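You operate a simulated robot arm through the tools that you are given. There is no shell and no other tool.

You are at the controls of a simulated robot arm. One attempt, no reset.

TASK
Move the blue hose plug to GATE, then turn the air on.
Fine: the socket marked GATE; shut off and vent to zero first; the grey bar slides open to free the plug and closed again before the air comes back. Where these are worked on the way, their far stop is far enough and under half their travel is too little: grey bar.

It is judged by the outcome, as a careful person would: the job done as asked, and still so three seconds after it is handed in. It fails if anything else is knocked over, pushed out of place, dropped, spilled or broken.

THE ROBOT
A 6-joint arm with a two-finger gripper, fixed in place. Base frame: the origin is at the foot of the arm, x ahead of it, y to its left, z up. Lengths are in mm, angles in rad, forces in N, time in s.
Its first joint turns from -2.897 to 2.897 rad. Payload 2.45 kg.
Tool frame: the origin (TCP) lies between the finger pads and is the grasp point; the fingertips stand 20 mm ahead of it; z points along the fingers, y is the line along which they close. The gripper opens to 140 mm. The gripper's body begins 168 mm behind the TCP.
Orientation is that of the tool frame in the base frame, as [roll, pitch, yaw] about the fixed x, y, z axes, in that order (R = Rz(yaw) Ry(pitch) Rx(roll)). With the fingers straight down and closing along the base's y, the tool's x points along the base's -x, its y along +y and its z along -z.

THE INTERFACE
- The arm moves only by the tool step_arm. Its argument "commands" is one flat list of numbers, 6 for each row, row after row: the shift along the base's x, y, z in mm, then the turn, a rotation vector about the base's x, y, z in rad. In form: [tx, ty, tz, ax, ay, az, tx, ty, tz, ax, ay, az, ...]. A call has 1 to 20 rows; each row shifts and turns the commanded pose from where the row before left it. "gripper" is the finger opening in mm, from 0 to 140, set as the call begins (left out, the last holds). Rows are played at 5 a second. More than 50 mm and 0.15 rad between two rows, or a gripper value outside its range, and nothing of the call is played. Where a pose cannot be reached the arm comes as near as it can. A force on the tool above 50 N (or 10 N above the force at the start of the call, whichever is more), or a blocked arm, ends the call early, and 0.2 s more pass. The fingers move at their own pace (about 45 mm/s each) and stop on an object; they squeeze with about 38 N. The grip force told is the motor's: it shows also when the fingers shut on nothing. Time passes only in rows, and 0.2 s behind the last, so rows that do not move let the fingers close. It gives the time, the measured TCP pose, the force on the tool (base axes), the opening and the grip force at its end, in the units of the frame above (readings bear some noise), with the torque about the TCP (base axes, N m) and any sound that the robot's microphone picked up, and new pictures: "show" is both (left out), scene, wrist or none.
- Cameras (640 x 400 px; columns grow to the right, rows downward): "scene" is fixed at [219, 499.7, 1758.4]; the picture's right is [-0.68, -0.73, 0.00], its down [-0.39, 0.37, -0.84] and it looks along [0.62, -0.58, -0.54] (base axes); focal length 310 px, centre (320, 200). "wrist" rides on the gripper at [78, 11, -209] in the tool frame; the picture's right is [-0.14, 0.99, 0.00], its down [-0.92, -0.13, -0.37] and it looks along [-0.37, -0.05, 0.93] (tool axes); focal length 280 px, centre (320, 200). There is no depth. A picture from a camera that has moved, and an enlarged one, comes with that camera's place and axes in the base frame and with its lens.
- enlarge(camera, box): a new picture of the part [left, top, right, bottom] of that camera's present view, enlarged. It takes no simulated time.
- hand_in(): hands the job in; it is judged then, once.

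Nothing tells you positions but the pictures and the camera data. Unless the task says otherwise, let go and move clear before handing in.

The tools are called after "Emit:" as a command line: name --argument value ..., lists and objects as JSON in quotes. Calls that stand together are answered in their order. step_arm: Moves the arm, as the interface text tells. Its arguments: {"type":"object","properties":{"commands":{"type":"array","items":{"type":"number"}},"gripper":{"type":"number"},"show":{"type":"string","enum":["both","scene","wrist","none"]}},"required":["commands"]} The other tools are called the same way: enlarge (camera, box) takes an enlarged picture of a part of a camera's view; hand_in () hands the job in.

At the start:

```text
clock: 0.0
ee_pos: [546.0, -144.1, 1488.5]
tcp_rot: [-3.14, 0.0, 3.141]
force: [-0.4, -0.8, -0.5]
wrist_torque: [0.01, -0.01, -0.01]
finger_gap: 139.9
grasp_force: 0.2
```

scene: 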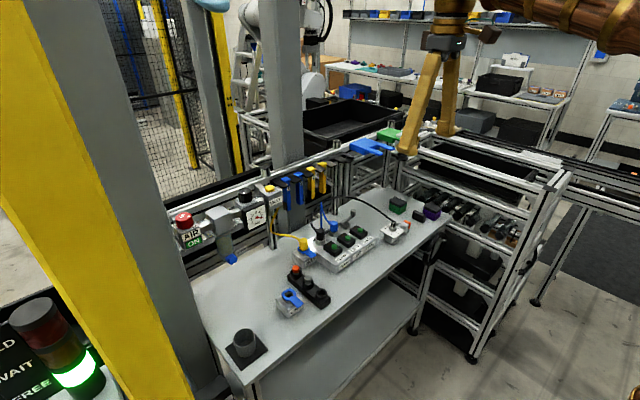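
wrist: 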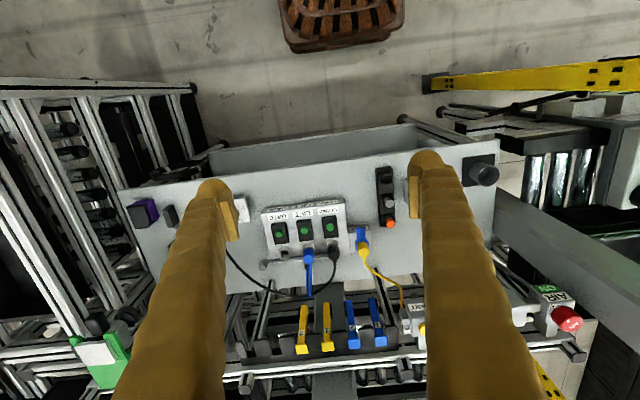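

I see a workbench with a socket manifold, hoses with blue and yellow plugs, a valve block with a blue handle, a gauge and an "AIR ON" red button post. I'll take enlarged views first to locate things.

Emit:
enlarge --camera "scene" --box '[260, 180, 420, 280]'

Emit:
enlarge --camera "scene" --box '[160, 170, 320, 270]'

Emit:
enlarge --camera "wrist" --box '[220, 160, 420, 285]'

Emit:
enlarge --camera "wrist" --box '[380, 240, 620, 390]'

Emit:
enlarge --camera "scene" --box '[260, 240, 360, 330]'

```text
4.00 times, centred on (340, 230) of scene
camera zoom: at [219.0, 499.7, 1758.4], right [-0.68, -0.73, 0.0], down [-0.39, 0.37, -0.84], along [0.62, -0.58, -0.54], focal length 1240 px, centre (240, 80)
```

zoom: 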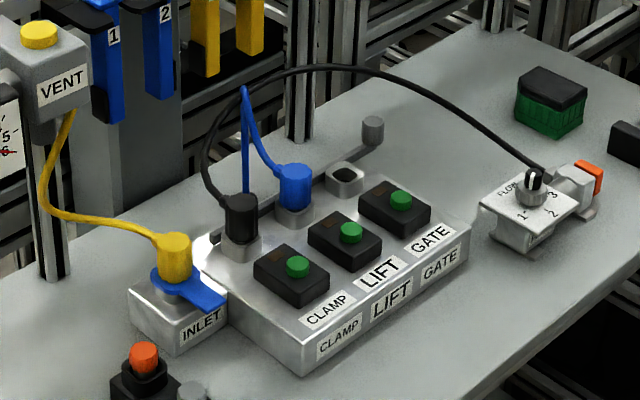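

```text
4.00 times, centred on (240, 220) of scene
camera zoom: at [219.0, 499.7, 1758.4], right [-0.68, -0.73, 0.0], down [-0.39, 0.37, -0.84], along [0.62, -0.58, -0.54], focal length 1240 px, centre (640, 120)
```

zoom: 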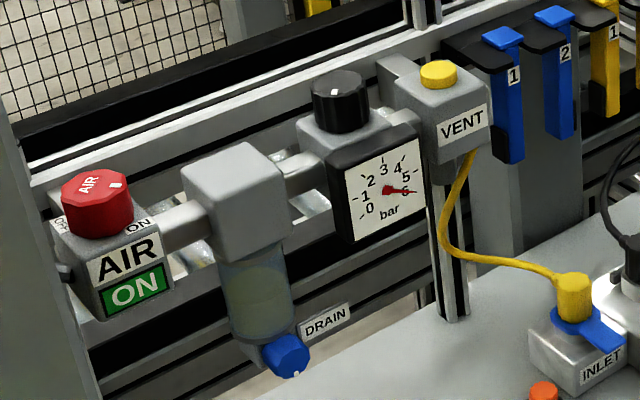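

```text
3.20 times, centred on (320, 222) of wrist
camera zoom: at [469.4, -133.2, 1697.7], right [0.14, 0.99, 0.0], down [0.92, -0.13, 0.37], along [0.37, -0.05, -0.93], focal length 897 px, centre (320, 128)
```

zoom: 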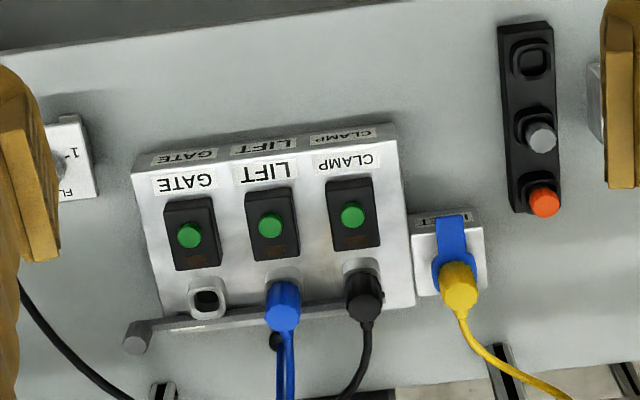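

```text
2.67 times, centred on (500, 315) of wrist
camera zoom: at [469.4, -133.2, 1697.7], right [0.14, 0.99, 0.0], down [0.92, -0.13, 0.37], along [0.37, -0.05, -0.93], focal length 748 px, centre (-160, -107)
```

zoom: 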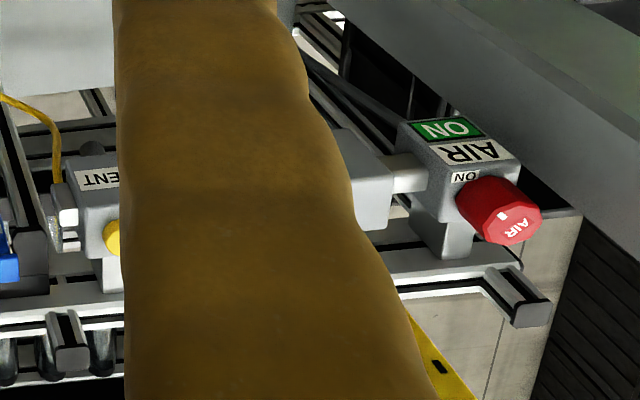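

```text
4.44 times, centred on (310, 285) of scene
camera zoom: at [219.0, 499.7, 1758.4], right [-0.68, -0.73, 0.0], down [-0.39, 0.37, -0.84], along [0.62, -0.58, -0.54], focal length 1378 px, centre (364, -178)
```

zoom: 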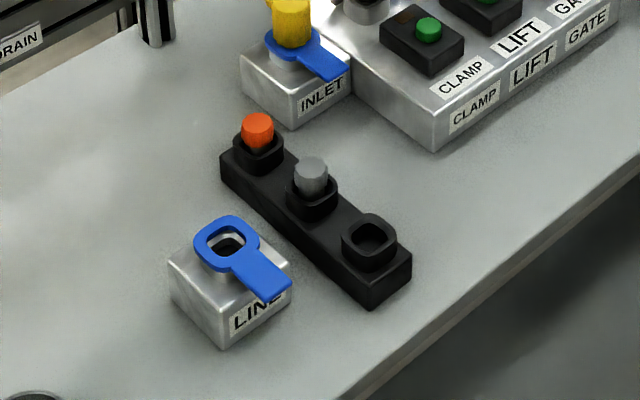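

The bench stands in front of the arm, and AIR, gauge and VENT are on the rail behind it. A column stands close to the AIR valve, so I'm checking that area before moving.

Emit:
enlarge --camera "wrist" --box '[440, 100, 640, 400]'

Emit:
enlarge --camera "scene" --box '[150, 190, 230, 280]'

Emit:
enlarge --camera "scene" --box '[230, 170, 310, 230]'

Emit:
enlarge --camera "scene" --box '[300, 200, 380, 260]'

Emit:
enlarge --camera "scene" --box '[0, 0, 320, 400]'

```text
1.33 times, centred on (540, 250) of wrist
camera zoom: at [469.4, -133.2, 1697.7], right [0.14, 0.99, 0.0], down [0.92, -0.13, 0.37], along [0.37, -0.05, -0.93], focal length 374 px, centre (27, 133)
```

zoom: 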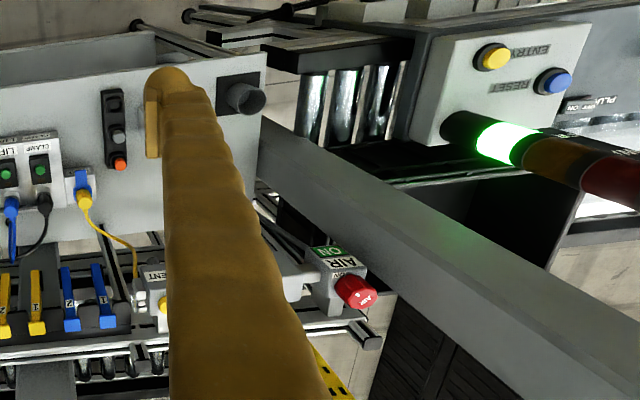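

```text
4.44 times, centred on (190, 235) of scene
camera zoom: at [219.0, 499.7, 1758.4], right [-0.68, -0.73, 0.0], down [-0.39, 0.37, -0.84], along [0.62, -0.58, -0.54], focal length 1378 px, centre (898, 44)
```

zoom: 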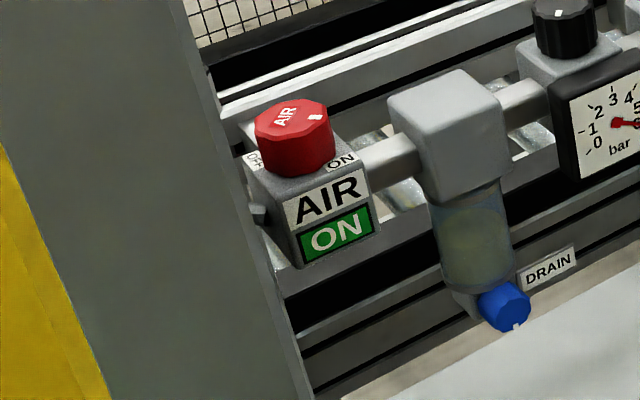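

```text
6.67 times, centred on (270, 200) of scene
camera zoom: at [219.0, 499.7, 1758.4], right [-0.68, -0.73, 0.0], down [-0.39, 0.37, -0.84], along [0.62, -0.58, -0.54], focal length 2068 px, centre (653, 200)
```

zoom: 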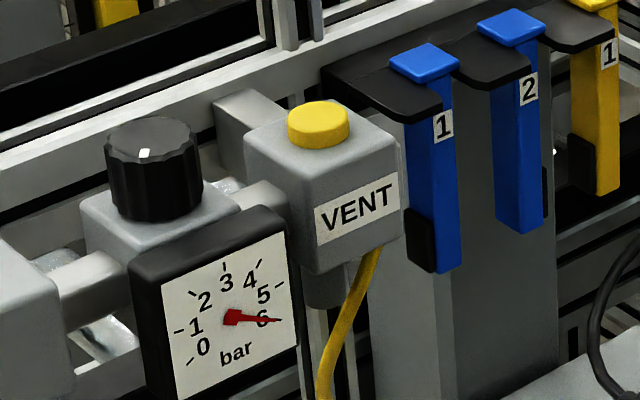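

```text
6.67 times, centred on (340, 230) of scene
camera zoom: at [219.0, 499.7, 1758.4], right [-0.68, -0.73, 0.0], down [-0.39, 0.37, -0.84], along [0.62, -0.58, -0.54], focal length 2068 px, centre (187, 0)
```

zoom: 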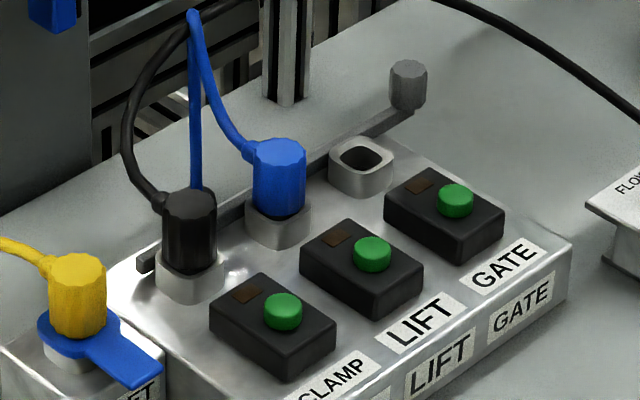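

```text
1.00 times, centred on (160, 200) of scene (not enlarged: the box is as wide or as high as the picture)
camera zoom: at [219.0, 499.7, 1758.4], right [-0.68, -0.73, 0.0], down [-0.39, 0.37, -0.84], along [0.62, -0.58, -0.54], focal length 310 px, centre (480, 200)
```

zoom: 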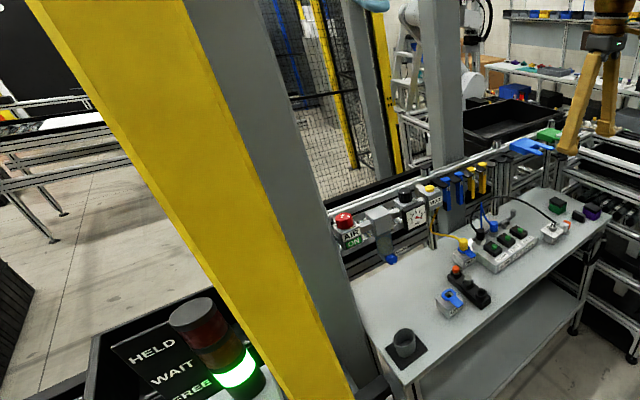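

I'm moving the arm up and to the left, well clear of everything, to get a closer wrist view of AIR and VENT.

Emit:
step_arm --commands '[25, 36, -4, 0, 0, 0, 25, 36, -4, 0, 0, 0, 25, 36, -4, 0, 0, 0, 25, 36, -4, 0, 0, 0, 25, 36, -4, 0, 0, 0, 25, 36, -4, 0, 0, 0, 25, 36, -4, 0, 0, 0, 25, 36, -4, 0, 0, 0]'

```text
clock: 1.8
ee_pos: [747.6, 146.1, 1452.0]
tcp_rot: [3.141, 0.002, 3.141]
force: [0.1, -0.2, 1.6]
wrist_torque: [-0.02, -0.04, 0.01]
finger_gap: 140.1
grasp_force: 0.0
camera wrist: at [669.8, 156.4, 1661.6], right [0.14, 0.99, 0.0], down [0.92, -0.13, 0.37], along [0.37, -0.05, -0.93], focal length 280 px, centre (320, 200)
```

scene: 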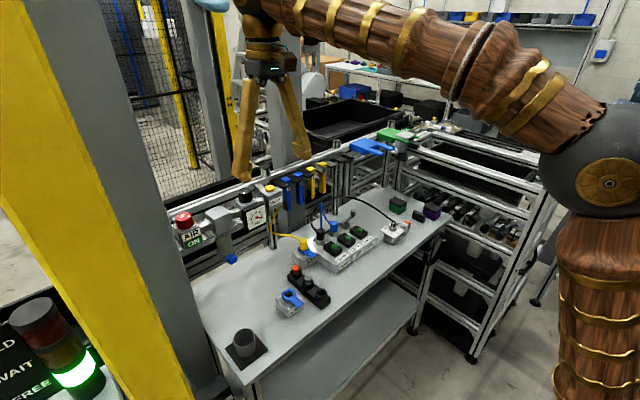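
wrist: 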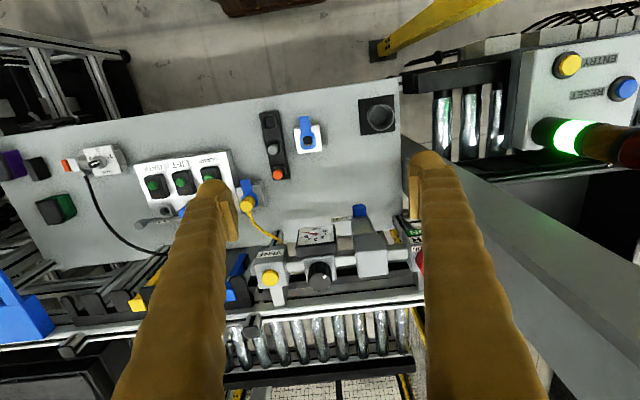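

The arm reached there easily and its shoulder sits high, so reach at the AIR valve should be good. Next I'm zooming on the valve train.

Emit:
enlarge --camera "wrist" --box '[230, 190, 430, 315]'

Emit:
enlarge --camera "wrist" --box '[380, 140, 640, 400]'

Emit:
enlarge --camera "wrist" --box '[110, 140, 270, 240]'

```text
3.20 times, centred on (330, 252) of wrist
camera zoom: at [669.8, 156.4, 1661.6], right [0.14, 0.99, 0.0], down [0.92, -0.13, 0.37], along [0.37, -0.05, -0.93], focal length 897 px, centre (288, 32)
```

zoom: 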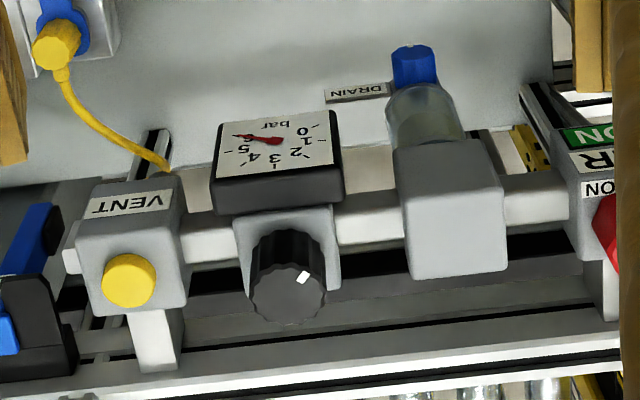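

```text
1.54 times, centred on (510, 270) of wrist
camera zoom: at [669.8, 156.4, 1661.6], right [0.14, 0.99, 0.0], down [0.92, -0.13, 0.37], along [0.37, -0.05, -0.93], focal length 431 px, centre (28, 92)
```

zoom: 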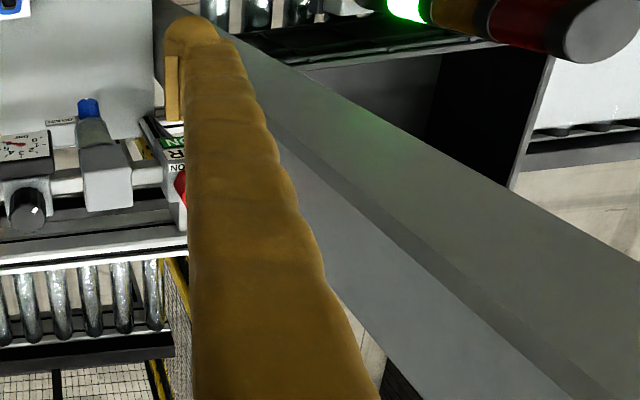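

```text
4.00 times, centred on (190, 190) of wrist
camera zoom: at [669.8, 156.4, 1661.6], right [0.14, 0.99, 0.0], down [0.92, -0.13, 0.37], along [0.37, -0.05, -0.93], focal length 1122 px, centre (840, 240)
```

zoom: 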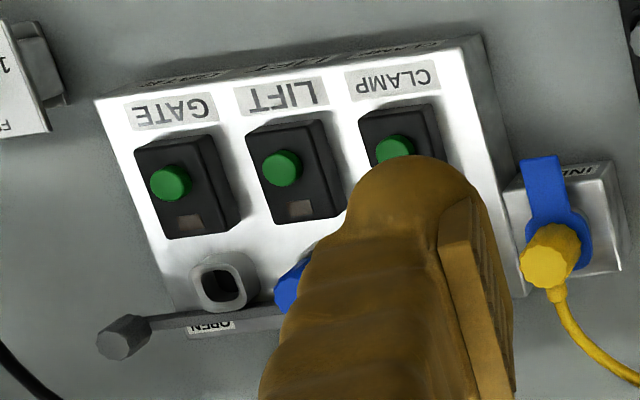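

The column I place at about x 860–945, y 340–425, so it stands close to the AIR knob (about 964, 302, top 1274). I'll shift left at a safe height to see the knob between the fingers.

Emit:
step_arm --commands '[4, 38, 0, 0, 0, 0, 4, 38, 0, 0, 0, 0, 4, 38, 0, 0, 0, 0]'

Emit:
enlarge --camera "wrist" --box '[240, 190, 440, 315]'

Emit:
enlarge --camera "wrist" --box '[300, 210, 400, 280]'

```text
clock: 2.6
ee_pos: [760.0, 259.3, 1458.6]
tcp_rot: [3.141, 0.003, 3.14]
force: [-0.8, -0.1, -0.3]
wrist_torque: [0.03, -0.1, -0.01]
finger_gap: 140.0
grasp_force: 0.0
camera wrist: at [682.3, 270.0, 1667.3], right [0.14, 0.99, 0.0], down [0.92, -0.13, 0.37], along [0.37, -0.05, -0.93], focal length 280 px, centre (320, 200)
```

scene: 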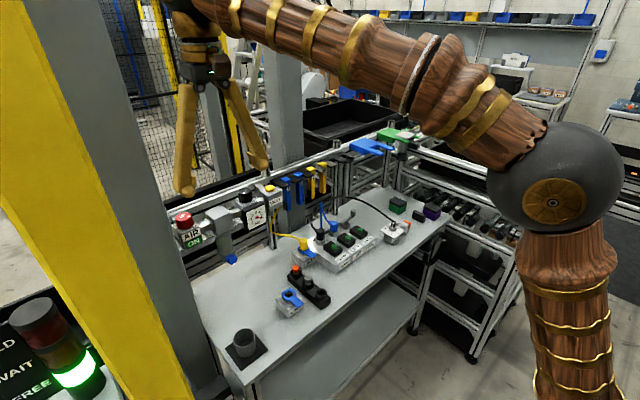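
wrist: 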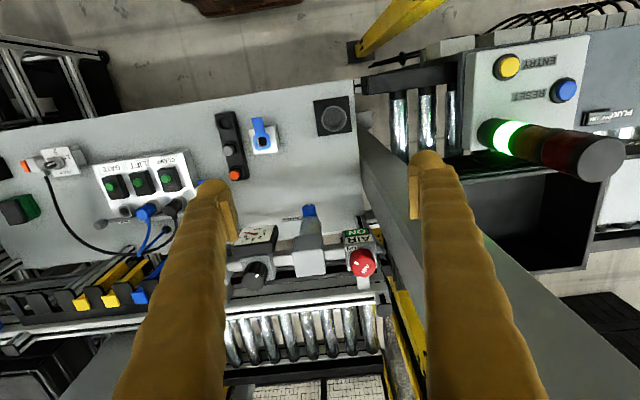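

```text
3.20 times, centred on (340, 252) of wrist
camera zoom: at [682.3, 270.0, 1667.3], right [0.14, 0.99, 0.0], down [0.92, -0.13, 0.37], along [0.37, -0.05, -0.93], focal length 897 px, centre (256, 32)
```

zoom: 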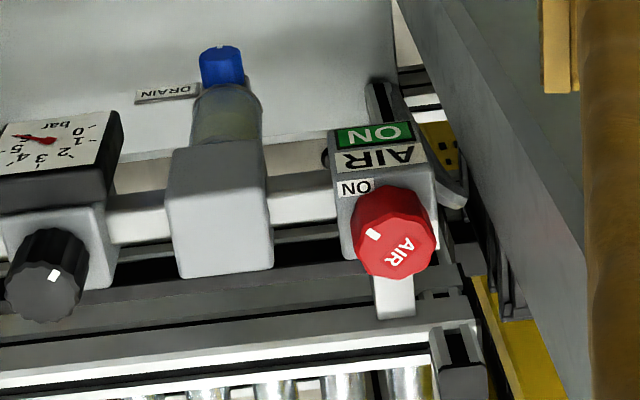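

```text
5.71 times, centred on (350, 245) of wrist
camera zoom: at [682.3, 270.0, 1667.3], right [0.14, 0.99, 0.0], down [0.92, -0.13, 0.37], along [0.37, -0.05, -0.93], focal length 1602 px, centre (149, -57)
```

zoom: 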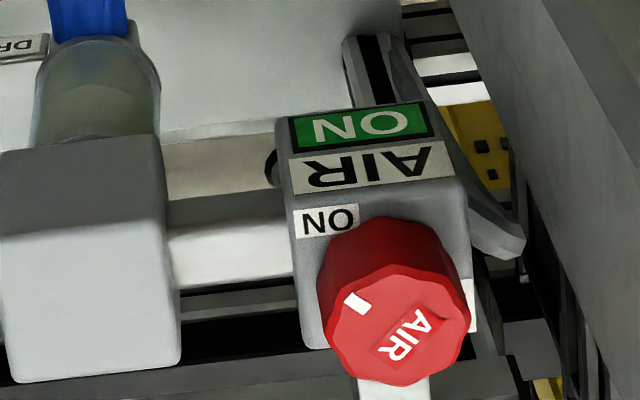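

The knob's white mark points at ON (front-right), with the OFF label at the back-left, nearest the column. I'll turn the wrist 90° so the gripper body stays narrow towards the column and its camera sits away from it.

Emit:
step_arm --commands '[0, 0, 0, 0, 0, 0.1428, 0, 0, 0, 0, 0, 0.1428, 0, 0, 0, 0, 0, 0.1428, 0, 0, 0, 0, 0, 0.1428, 0, 0, 0, 0, 0, 0.1428, 0, 0, 0, 0, 0, 0.1428, 0, 0, 0, 0, 0, 0.1428, 0, 0, 0, 0, 0, 0.1428, 0, 0, 0, 0, 0, 0.1428, 0, 0, 0, 0, 0, 0.1428, 0, 0, 0, 0, 0, 0.1428]'

```text
clock: 5.0
ee_pos: [758.9, 257.8, 1456.5]
tcp_rot: [-3.14, 0.0, -1.568]
force: [0.2, 0.3, 0.4]
wrist_torque: [-0.01, 0.03, 0.01]
finger_gap: 139.8
grasp_force: 0.1
camera wrist: at [748.7, 179.9, 1665.9], right [-0.99, 0.14, 0.0], down [0.13, 0.92, 0.37], along [0.05, 0.37, -0.93], focal length 280 px, centre (320, 200)
```

scene: 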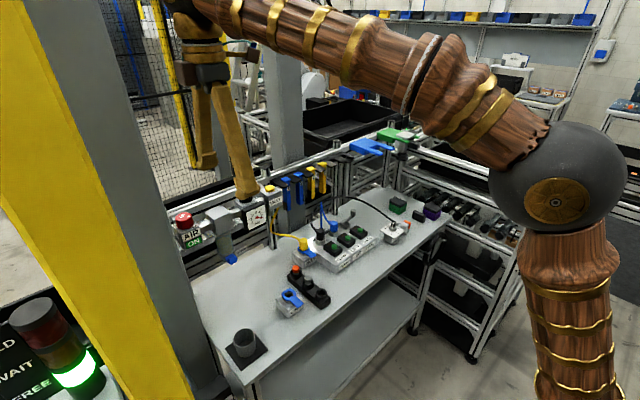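
wrist: 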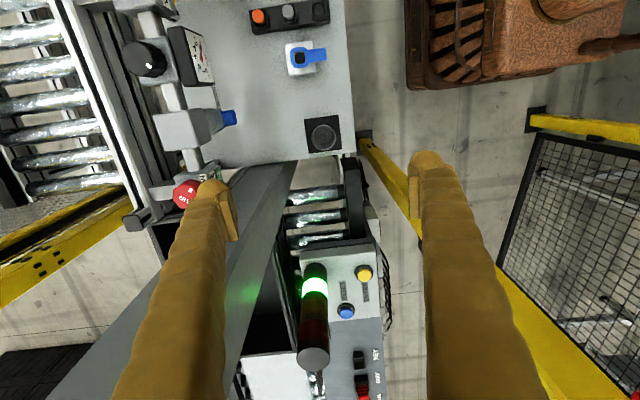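

The turned view shows the column well. I'm zooming to pin down its edges and the knob before going in.

Emit:
enlarge --camera "wrist" --box '[20, 140, 320, 400]'

Emit:
enlarge --camera "wrist" --box '[120, 150, 240, 230]'

Emit:
enlarge --camera "scene" --box '[150, 0, 310, 220]'

```text
1.54 times, centred on (170, 270) of wrist
camera zoom: at [748.7, 179.9, 1665.9], right [-0.99, 0.14, 0.0], down [0.13, 0.92, 0.37], along [0.05, 0.37, -0.93], focal length 431 px, centre (551, 92)
```

zoom: 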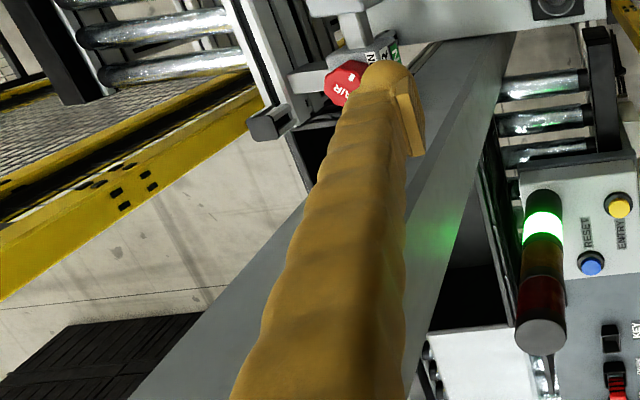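

```text
5.00 times, centred on (180, 190) of wrist
camera zoom: at [748.7, 179.9, 1665.9], right [-0.99, 0.14, 0.0], down [0.13, 0.92, 0.37], along [0.05, 0.37, -0.93], focal length 1402 px, centre (1020, 250)
```

zoom: 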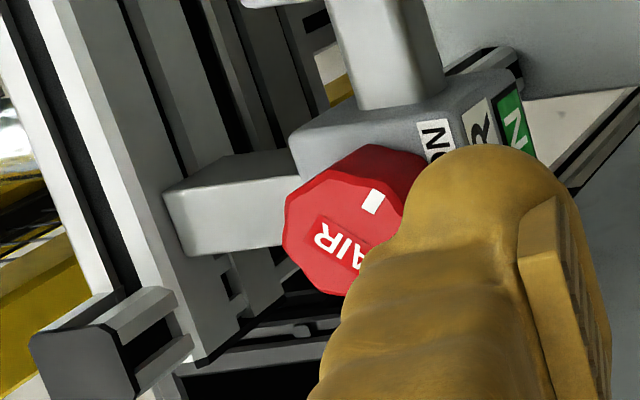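

```text
1.82 times, centred on (230, 110) of scene
camera zoom: at [219.0, 499.7, 1758.4], right [-0.68, -0.73, 0.0], down [-0.39, 0.37, -0.84], along [0.62, -0.58, -0.54], focal length 564 px, centre (484, 364)
```

zoom: 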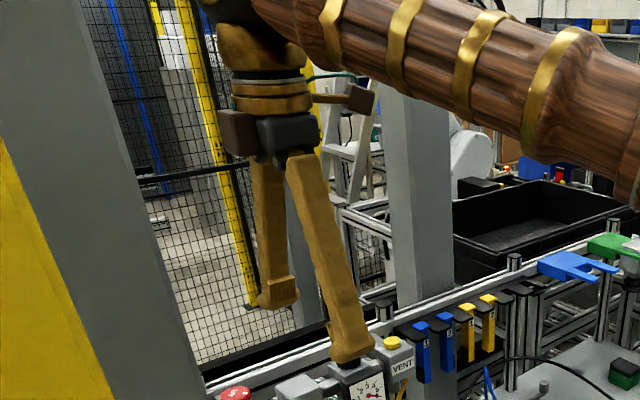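

I'm leaning the tool about 11° so the wrist stays away from the column, narrowing the fingers a little, and moving to a hover above the AIR knob.

Emit:
step_arm --commands '[0, 0, 0, 0.1, 0, 0, 0, 0, 0, 0.1, 0, 0, 34, 7, -12, 0, 0, 0, 34, 7, -12, 0, 0, 0, 34, 7, -12, 0, 0, 0, 34, 7, -12, 0, 0, 0, 34, 7, -12, 0, 0, 0, 34, 9, -12, 0, 0, 0]' --gripper 100

```text
clock: 6.8
ee_pos: [963.9, 303.8, 1386.0]
tcp_rot: [-3.14, 0.2, -1.573]
force: [-0.7, -0.3, 2.0]
wrist_torque: [0.01, -0.13, -0.02]
finger_gap: 99.8
grasp_force: 0.1
camera wrist: at [952.1, 184.9, 1576.1], right [-0.99, 0.14, 0.03], down [0.13, 0.83, 0.54], along [0.05, 0.54, -0.84], focal length 280 px, centre (320, 200)
```

scene: 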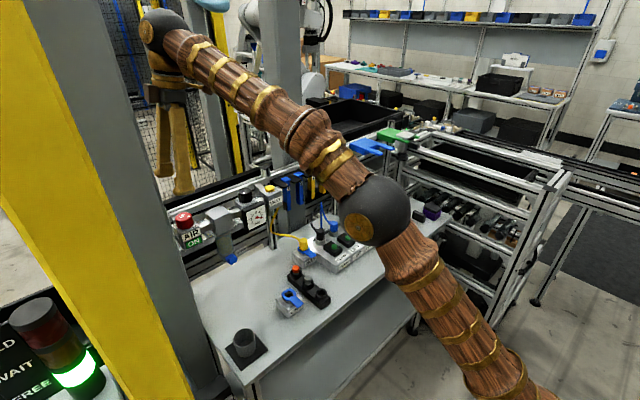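
wrist: 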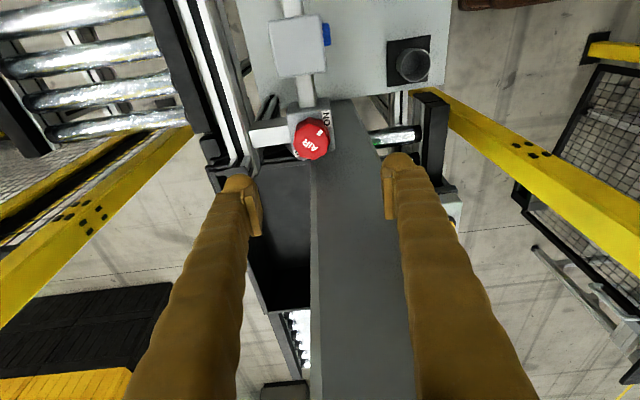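

The pose over the knob is reachable and the arm is clear. I'm zooming on the knob for alignment.

Emit:
enlarge --camera "wrist" --box '[260, 90, 380, 170]'

Emit:
enlarge --camera "scene" --box '[110, 0, 270, 260]'

```text
5.00 times, centred on (320, 130) of wrist
camera zoom: at [952.1, 184.9, 1576.1], right [-0.99, 0.14, 0.03], down [0.13, 0.83, 0.54], along [0.05, 0.54, -0.84], focal length 1402 px, centre (320, 550)
```

zoom: 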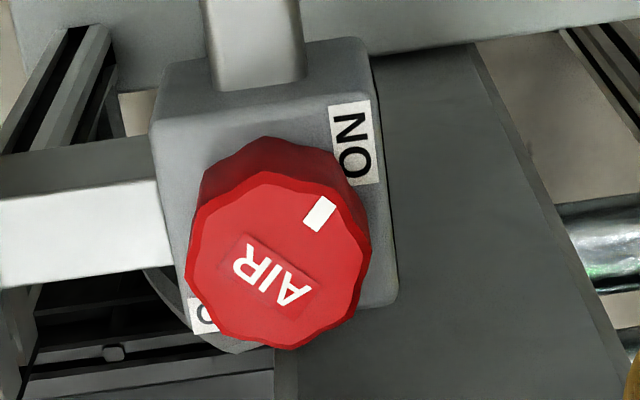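

```text
1.54 times, centred on (190, 130) of scene
camera zoom: at [219.0, 499.7, 1758.4], right [-0.68, -0.73, 0.0], down [-0.39, 0.37, -0.84], along [0.62, -0.58, -0.54], focal length 477 px, centre (520, 308)
```

zoom: 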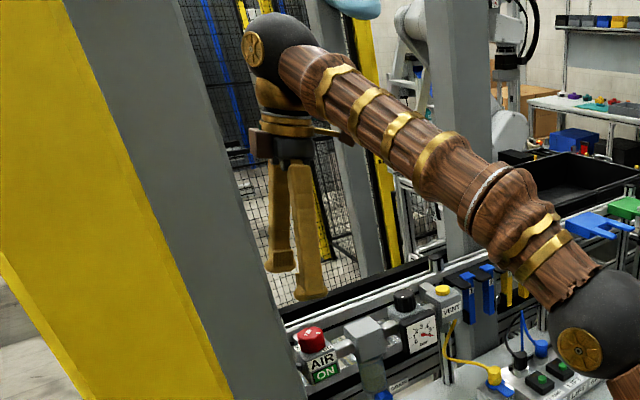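

The knob is about 41 mm across, centred near (967, 300), and its mark sits at ON with OFF directly opposite. I'll rotate the fingers to a start angle, centre over the knob, lower partway, and look again.

Emit:
step_arm --commands '[0, 0, 0, 0, 0, 0.131, 1, -1, 0, 0, 0, 0.131, 1, -1, -10, 0, 0, 0.131, 1, -1, -10, 0, 0, 0.131, 0, 0, -10, 0, 0, 0.131, 0, 0, -10, 0, 0, 0.131]' --gripper 80

Emit:
enlarge --camera "wrist" --box '[220, 80, 420, 205]'

```text
clock: 8.2
ee_pos: [956.0, 297.7, 1335.6]
tcp_rot: [-3.138, 0.197, -0.784]
force: [-0.7, 0.8, 0.4]
wrist_torque: [-0.02, 0.01, 0.03]
finger_gap: 80.1
grasp_force: 0.0
out of reach, approached as far as the arm can: row 3, 4, 6
camera wrist: at [1032.0, 206.3, 1524.9], right [-0.8, -0.61, 0.02], down [-0.5, 0.68, 0.54], along [-0.34, 0.42, -0.84], focal length 280 px, centre (320, 200)
```

scene: 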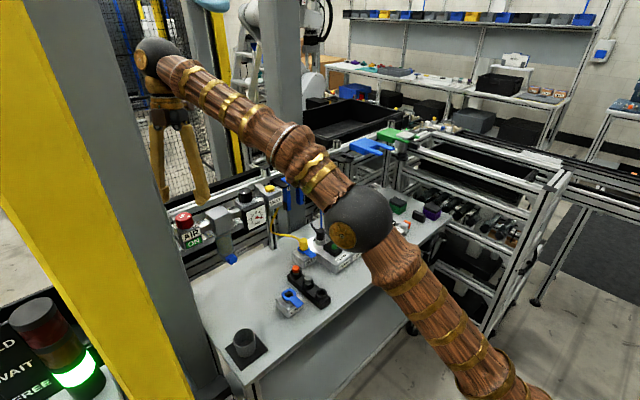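
wrist: 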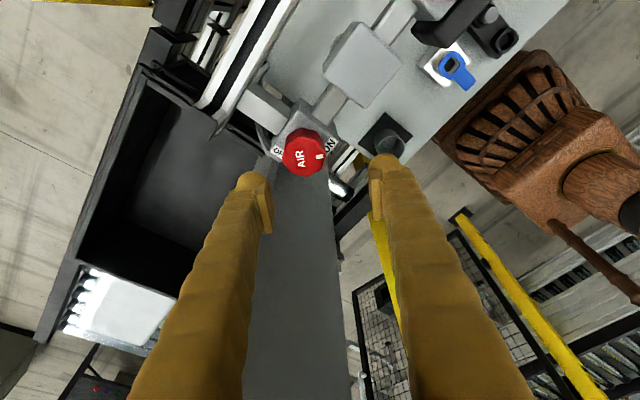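

```text
3.20 times, centred on (320, 142) of wrist
camera zoom: at [1032.0, 206.3, 1524.9], right [-0.8, -0.61, 0.02], down [-0.5, 0.68, 0.54], along [-0.34, 0.42, -0.84], focal length 897 px, centre (320, 384)
```

zoom: 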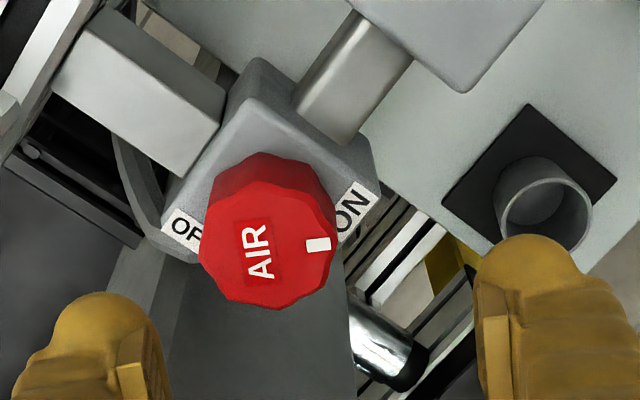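

The lean towards +x hit the reach limit there, so I'll use less lean and a slightly smaller start angle. The knob centre now reads about (969, 301).

Emit:
step_arm --commands '[0, 0, 0, -0.0707, -0.0707, 0, 0, 0, 0, 0, 0, -0.087, 0, 0, 0, 0, 0, -0.087]' --gripper 80 --show "wrist"

Emit:
enlarge --camera "wrist" --box '[220, 80, 420, 205]'

```text
clock: 9.0
ee_pos: [957.5, 299.4, 1334.5]
tcp_rot: [3.141, 0.099, -0.959]
force: [-0.2, -0.3, 0.3]
wrist_torque: [0.0, 0.02, -0.02]
finger_gap: 79.8
grasp_force: 0.1
camera wrist: at [1004.1, 210.5, 1535.2], right [-0.89, -0.46, 0.01], down [-0.4, 0.79, 0.46], along [-0.22, 0.4, -0.89], focal length 280 px, centre (320, 200)
```

wrist: 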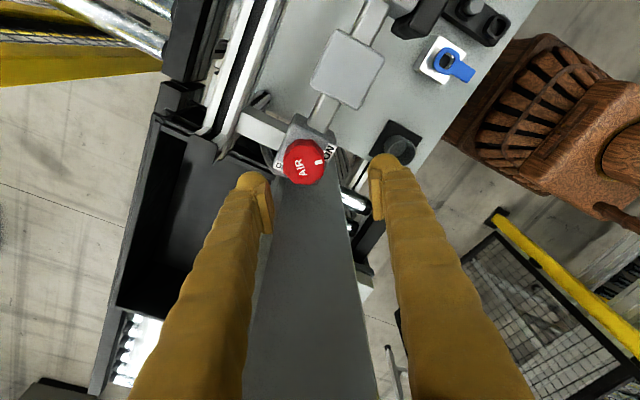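

```text
3.20 times, centred on (320, 142) of wrist
camera zoom: at [1004.1, 210.5, 1535.2], right [-0.89, -0.46, 0.01], down [-0.4, 0.79, 0.46], along [-0.22, 0.4, -0.89], focal length 897 px, centre (320, 384)
```

zoom: 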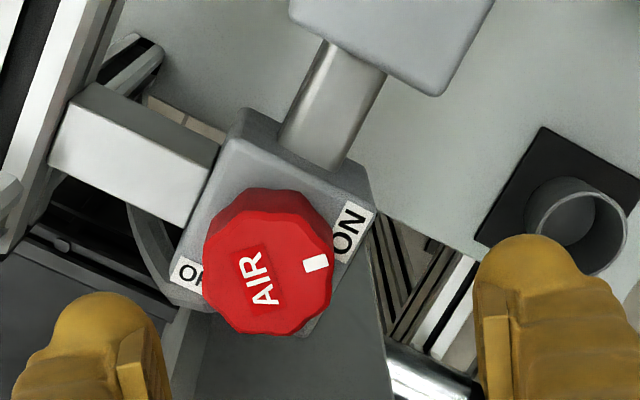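

The knob centre now reads consistently about (970, 301). I'm centring over it and checking before going down.

Emit:
step_arm --commands '[6, 1, 0, 0, 0, 0, 6.5, 1, -10, 0, 0, 0, 0, 0, -14, 0, 0, 0]' --gripper 64 --show "both"

Emit:
enlarge --camera "wrist" --box '[220, 100, 420, 225]'

Emit:
enlarge --camera "scene" --box '[100, 120, 260, 270]'

```text
clock: 9.8
ee_pos: [968.8, 297.9, 1309.8]
tcp_rot: [3.141, 0.099, -0.959]
force: [0.5, 0.2, -0.6]
wrist_torque: [0.01, 0.01, -0.02]
finger_gap: 63.8
grasp_force: 0.2
camera wrist: at [1016.4, 211.2, 1510.7], right [-0.89, -0.46, 0.01], down [-0.4, 0.79, 0.46], along [-0.22, 0.4, -0.89], focal length 280 px, centre (320, 200)
```

scene: 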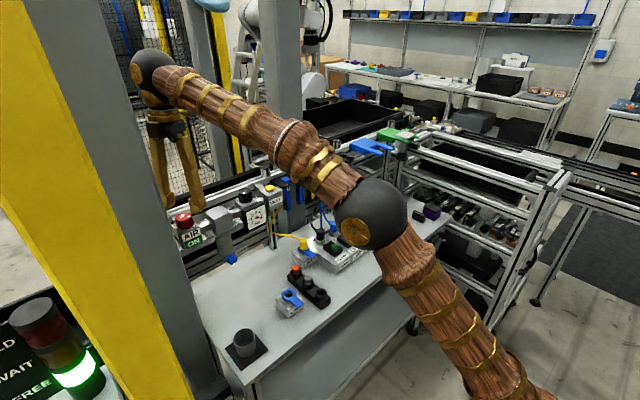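
wrist: 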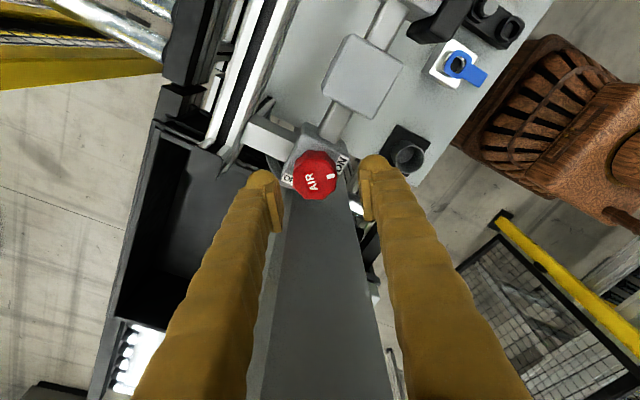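

```text
3.20 times, centred on (320, 162) of wrist
camera zoom: at [1016.4, 211.2, 1510.7], right [-0.89, -0.46, 0.01], down [-0.4, 0.79, 0.46], along [-0.22, 0.4, -0.89], focal length 897 px, centre (320, 320)
```

zoom: 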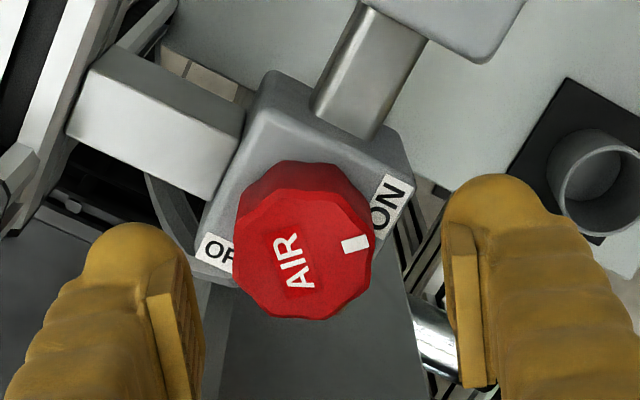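

```text
2.67 times, centred on (180, 195) of scene
camera zoom: at [219.0, 499.7, 1758.4], right [-0.68, -0.73, 0.0], down [-0.39, 0.37, -0.84], along [0.62, -0.58, -0.54], focal length 827 px, centre (693, 213)
```

zoom: 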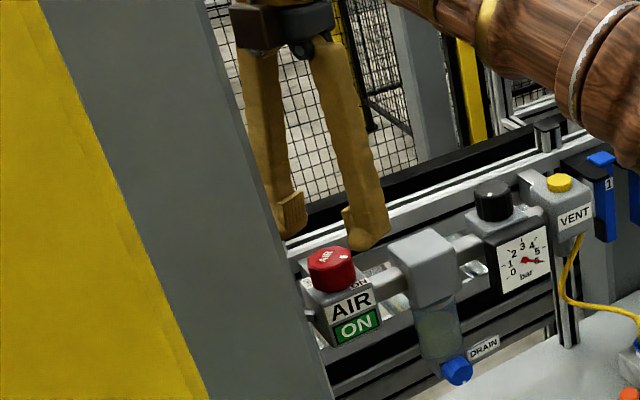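

The fingers straddle the knob with alignment within about 1.5 mm. I'm descending so the tips sit beside it, still open, then checking.

Emit:
step_arm --commands '[1, 1, -8, 0, 0, 0, 0, 0.5, -8, 0, 0, 0, 0, 0, -7, 0, 0, 0, 0, 0, -6, 0, 0, 0]' --gripper 60

Emit:
enlarge --camera "wrist" --box '[220, 100, 420, 225]'

Emit:
enlarge --camera "scene" --box '[130, 160, 250, 260]'

```text
clock: 10.8
ee_pos: [971.1, 300.9, 1282.6]
tcp_rot: [3.141, 0.1, -0.959]
force: [1.0, 0.5, -0.3]
wrist_torque: [-0.04, 0.02, -0.01]
finger_gap: 60.4
grasp_force: 0.0
camera wrist: at [1019.1, 212.8, 1482.4], right [-0.89, -0.46, 0.01], down [-0.4, 0.79, 0.46], along [-0.22, 0.4, -0.89], focal length 280 px, centre (320, 200)
```

scene: 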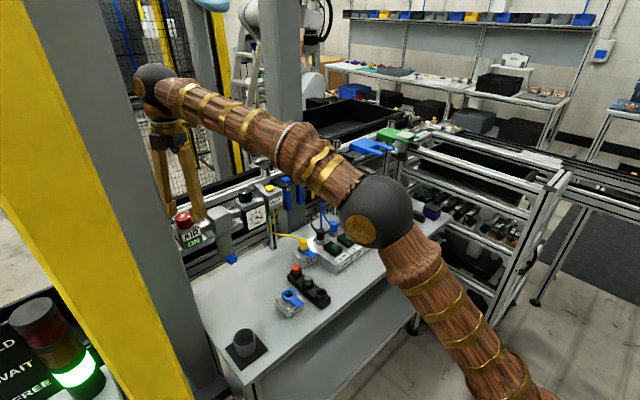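
wrist: 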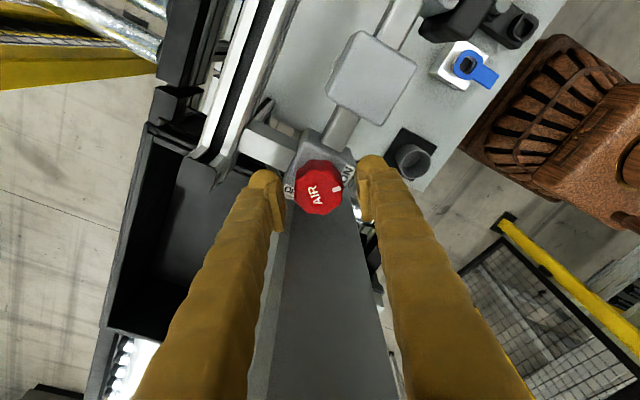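

```text
3.20 times, centred on (320, 162) of wrist
camera zoom: at [1019.1, 212.8, 1482.4], right [-0.89, -0.46, 0.01], down [-0.4, 0.79, 0.46], along [-0.22, 0.4, -0.89], focal length 897 px, centre (320, 320)
```

zoom: 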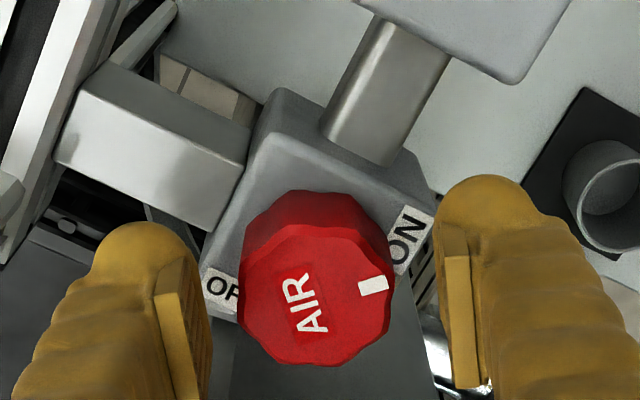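

```text
4.00 times, centred on (190, 210) of scene
camera zoom: at [219.0, 499.7, 1758.4], right [-0.68, -0.73, 0.0], down [-0.39, 0.37, -0.84], along [0.62, -0.58, -0.54], focal length 1240 px, centre (840, 160)
```

zoom: 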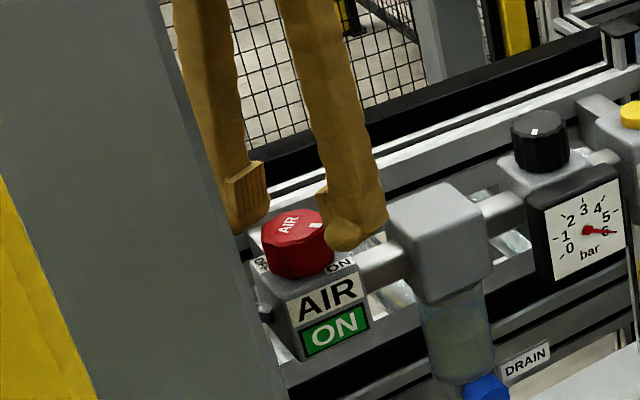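

Alignment is good: knob at about (971.6, 300.5) and TCP at about the same point. I'm lowering 4 mm and closing on the knob.

Emit:
step_arm --commands '[0, 1, -4, 0, 0, 0]' --gripper 60 --show "none"

Emit:
step_arm --commands '[0, 0, 0, 0, 0, 0, 0, 0, 0, 0, 0, 0, 0, 0, 0, 0, 0, 0]' --gripper 30

Emit:
enlarge --camera "wrist" --box '[220, 100, 420, 225]'

```text
clock: 11.2
ee_pos: [970.9, 301.5, 1278.0]
tcp_rot: [3.14, 0.099, -0.959]
force: [0.5, 0.7, -0.6]
wrist_torque: [0.01, 0.01, -0.01]
finger_gap: 60.2
grasp_force: 0.1
```

```text
clock: 12.0
ee_pos: [971.8, 302.8, 1278.1]
tcp_rot: [-3.141, 0.099, -0.96]
force: [20.2, 9.0, 4.7]
wrist_torque: [0.09, -0.19, -0.11]
finger_gap: 40.5
grasp_force: 39.3
camera wrist: at [1019.3, 215.0, 1477.8], right [-0.89, -0.46, 0.01], down [-0.4, 0.79, 0.46], along [-0.22, 0.4, -0.89], focal length 280 px, centre (320, 200)
```

scene: 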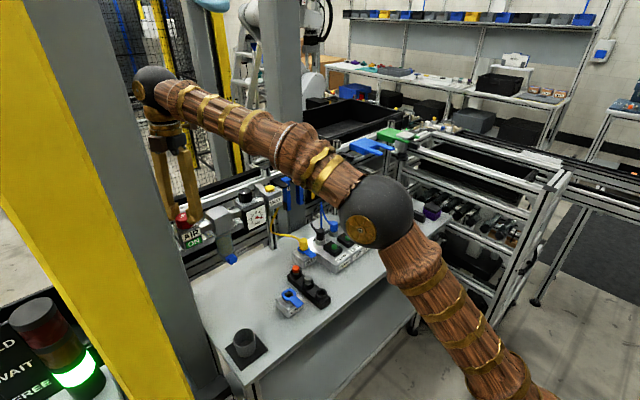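
wrist: 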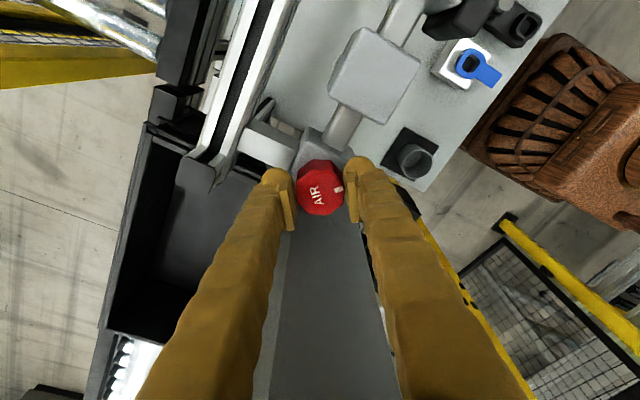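

```text
3.20 times, centred on (320, 162) of wrist
camera zoom: at [1019.3, 215.0, 1477.8], right [-0.89, -0.46, 0.01], down [-0.4, 0.79, 0.46], along [-0.22, 0.4, -0.89], focal length 897 px, centre (320, 320)
```

zoom: 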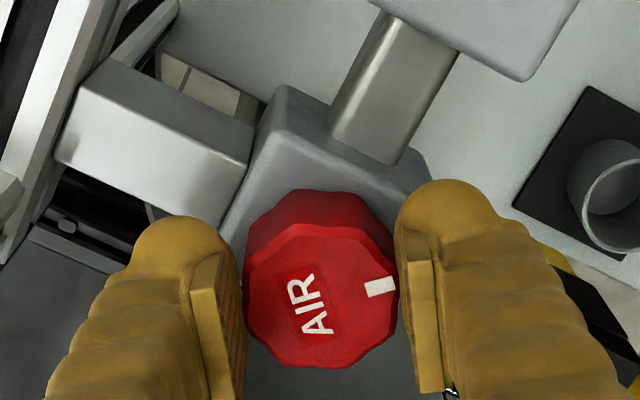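

I have a firm grip on the knob (40 mm). I'll ease 1 mm towards the side load and try a small clockwise turn, watching torque and the mark.

Emit:
step_arm --commands '[1, 0.5, 0, 0, 0, 0, 0, 0, 0, 0, 0, -0.08, 0, 0, 0, 0, 0, -0.08]' --gripper 30 --show "wrist"

Emit:
enlarge --camera "wrist" --box '[220, 100, 420, 225]'

```text
clock: 12.8
ee_pos: [972.2, 302.3, 1277.4]
tcp_rot: [-3.141, 0.099, -1.122]
force: [20.5, 0.6, 5.2]
wrist_torque: [-0.06, -0.25, -0.06]
finger_gap: 40.4
grasp_force: 44.8
camera wrist: at [1004.5, 208.4, 1477.8], right [-0.95, -0.31, 0.01], down [-0.27, 0.85, 0.46], along [-0.15, 0.43, -0.89], focal length 280 px, centre (320, 200)
```

wrist: 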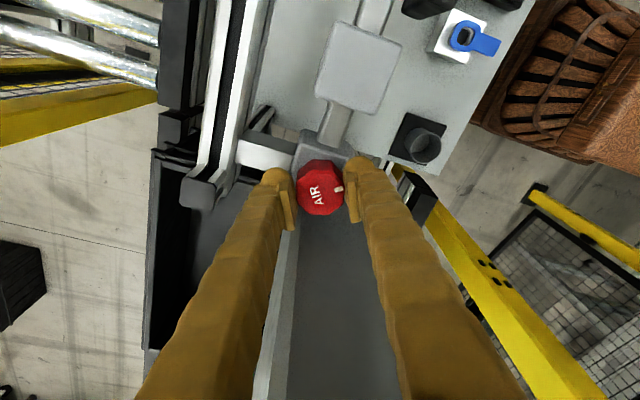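

```text
3.20 times, centred on (320, 162) of wrist
camera zoom: at [1004.5, 208.4, 1477.8], right [-0.95, -0.31, 0.01], down [-0.27, 0.85, 0.46], along [-0.15, 0.43, -0.89], focal length 897 px, centre (320, 320)
```

zoom: 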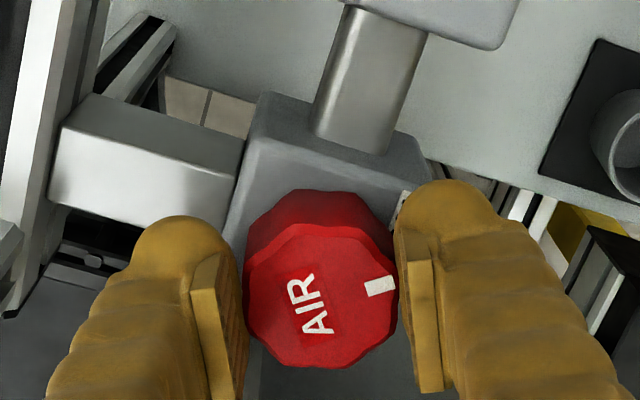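

The knob turns clockwise freely with the gripper. I'm continuing the stroke while easing out the side force.

Emit:
step_arm --commands '[1, 0, 0, 0, 0, -0.1, 0, 0, 0, 0, 0, -0.1, 0, 0, 0, 0, 0, -0.1, 0, 0, 0, 0, 0, -0.1]' --gripper 30 --show "none"

Emit:
step_arm --commands '[0, 0, 0, 0, 0, -0.1, 0, 0, 0, 0, 0, -0.1, 0, 0, 0, 0, 0, -0.1, 0, 0, 0, 0, 0, -0.1]' --gripper 30 --show "both"

Emit:
enlarge --camera "wrist" --box '[220, 100, 420, 225]'

Emit:
enlarge --camera "scene" --box '[110, 40, 290, 260]'

```text
clock: 13.8
ee_pos: [970.4, 302.5, 1276.9]
tcp_rot: [3.138, 0.098, -1.519]
force: [-39.4, -11.2, -3.3]
wrist_torque: [-0.04, 0.42, 0.1]
finger_gap: 40.4
grasp_force: 45.3
```

```text
clock: 14.3
ee_pos: [970.8, 302.4, 1278.0]
tcp_rot: [3.139, 0.099, -1.665]
force: [-12.6, -1.1, 1.9]
wrist_torque: [-0.06, 0.24, 0.04]
finger_gap: 40.0
grasp_force: 44.8
stopped in row 2: the force on the tool passed its limit at 57 N (the readings are from after the stop); the commanded pose is now the measured one
camera wrist: at [950.9, 204.8, 1478.0], right [-0.97, 0.23, 0.02], down [0.21, 0.86, 0.46], along [0.09, 0.45, -0.89], focal length 280 px, centre (320, 200)
```

scene: 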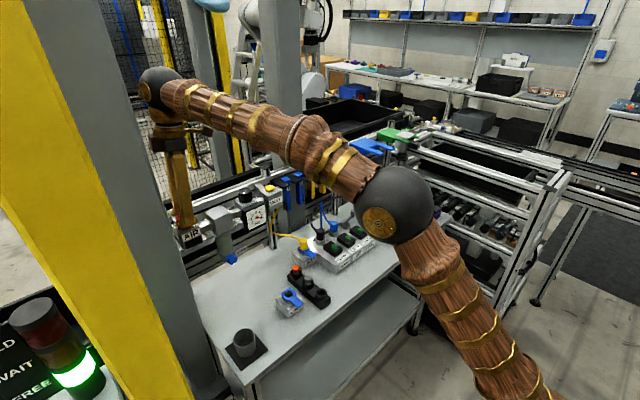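
wrist: 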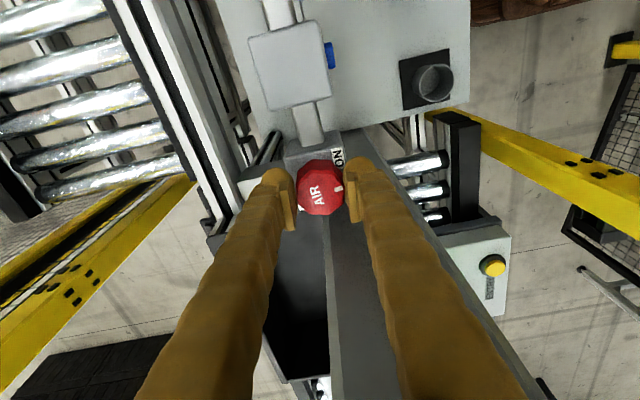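

```text
3.20 times, centred on (320, 162) of wrist
camera zoom: at [950.9, 204.8, 1478.0], right [-0.97, 0.23, 0.02], down [0.21, 0.86, 0.46], along [0.09, 0.45, -0.89], focal length 897 px, centre (320, 320)
```

zoom: 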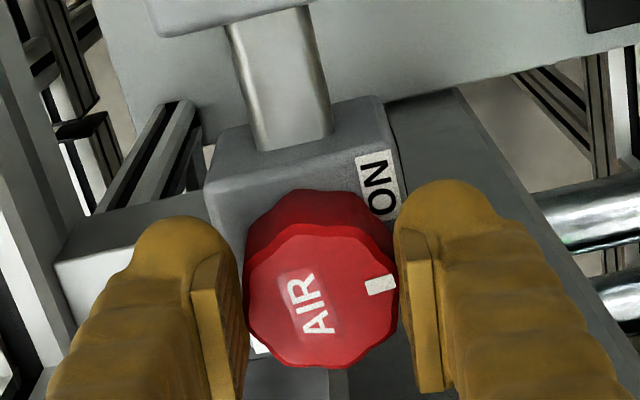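

```text
1.82 times, centred on (200, 150) of scene
camera zoom: at [219.0, 499.7, 1758.4], right [-0.68, -0.73, 0.0], down [-0.39, 0.37, -0.84], along [0.62, -0.58, -0.54], focal length 564 px, centre (538, 291)
```

zoom: 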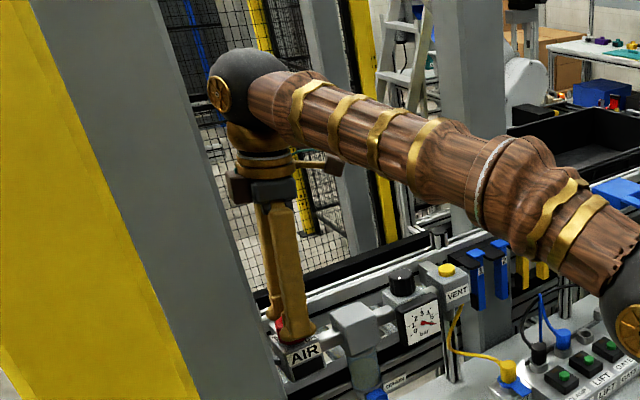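

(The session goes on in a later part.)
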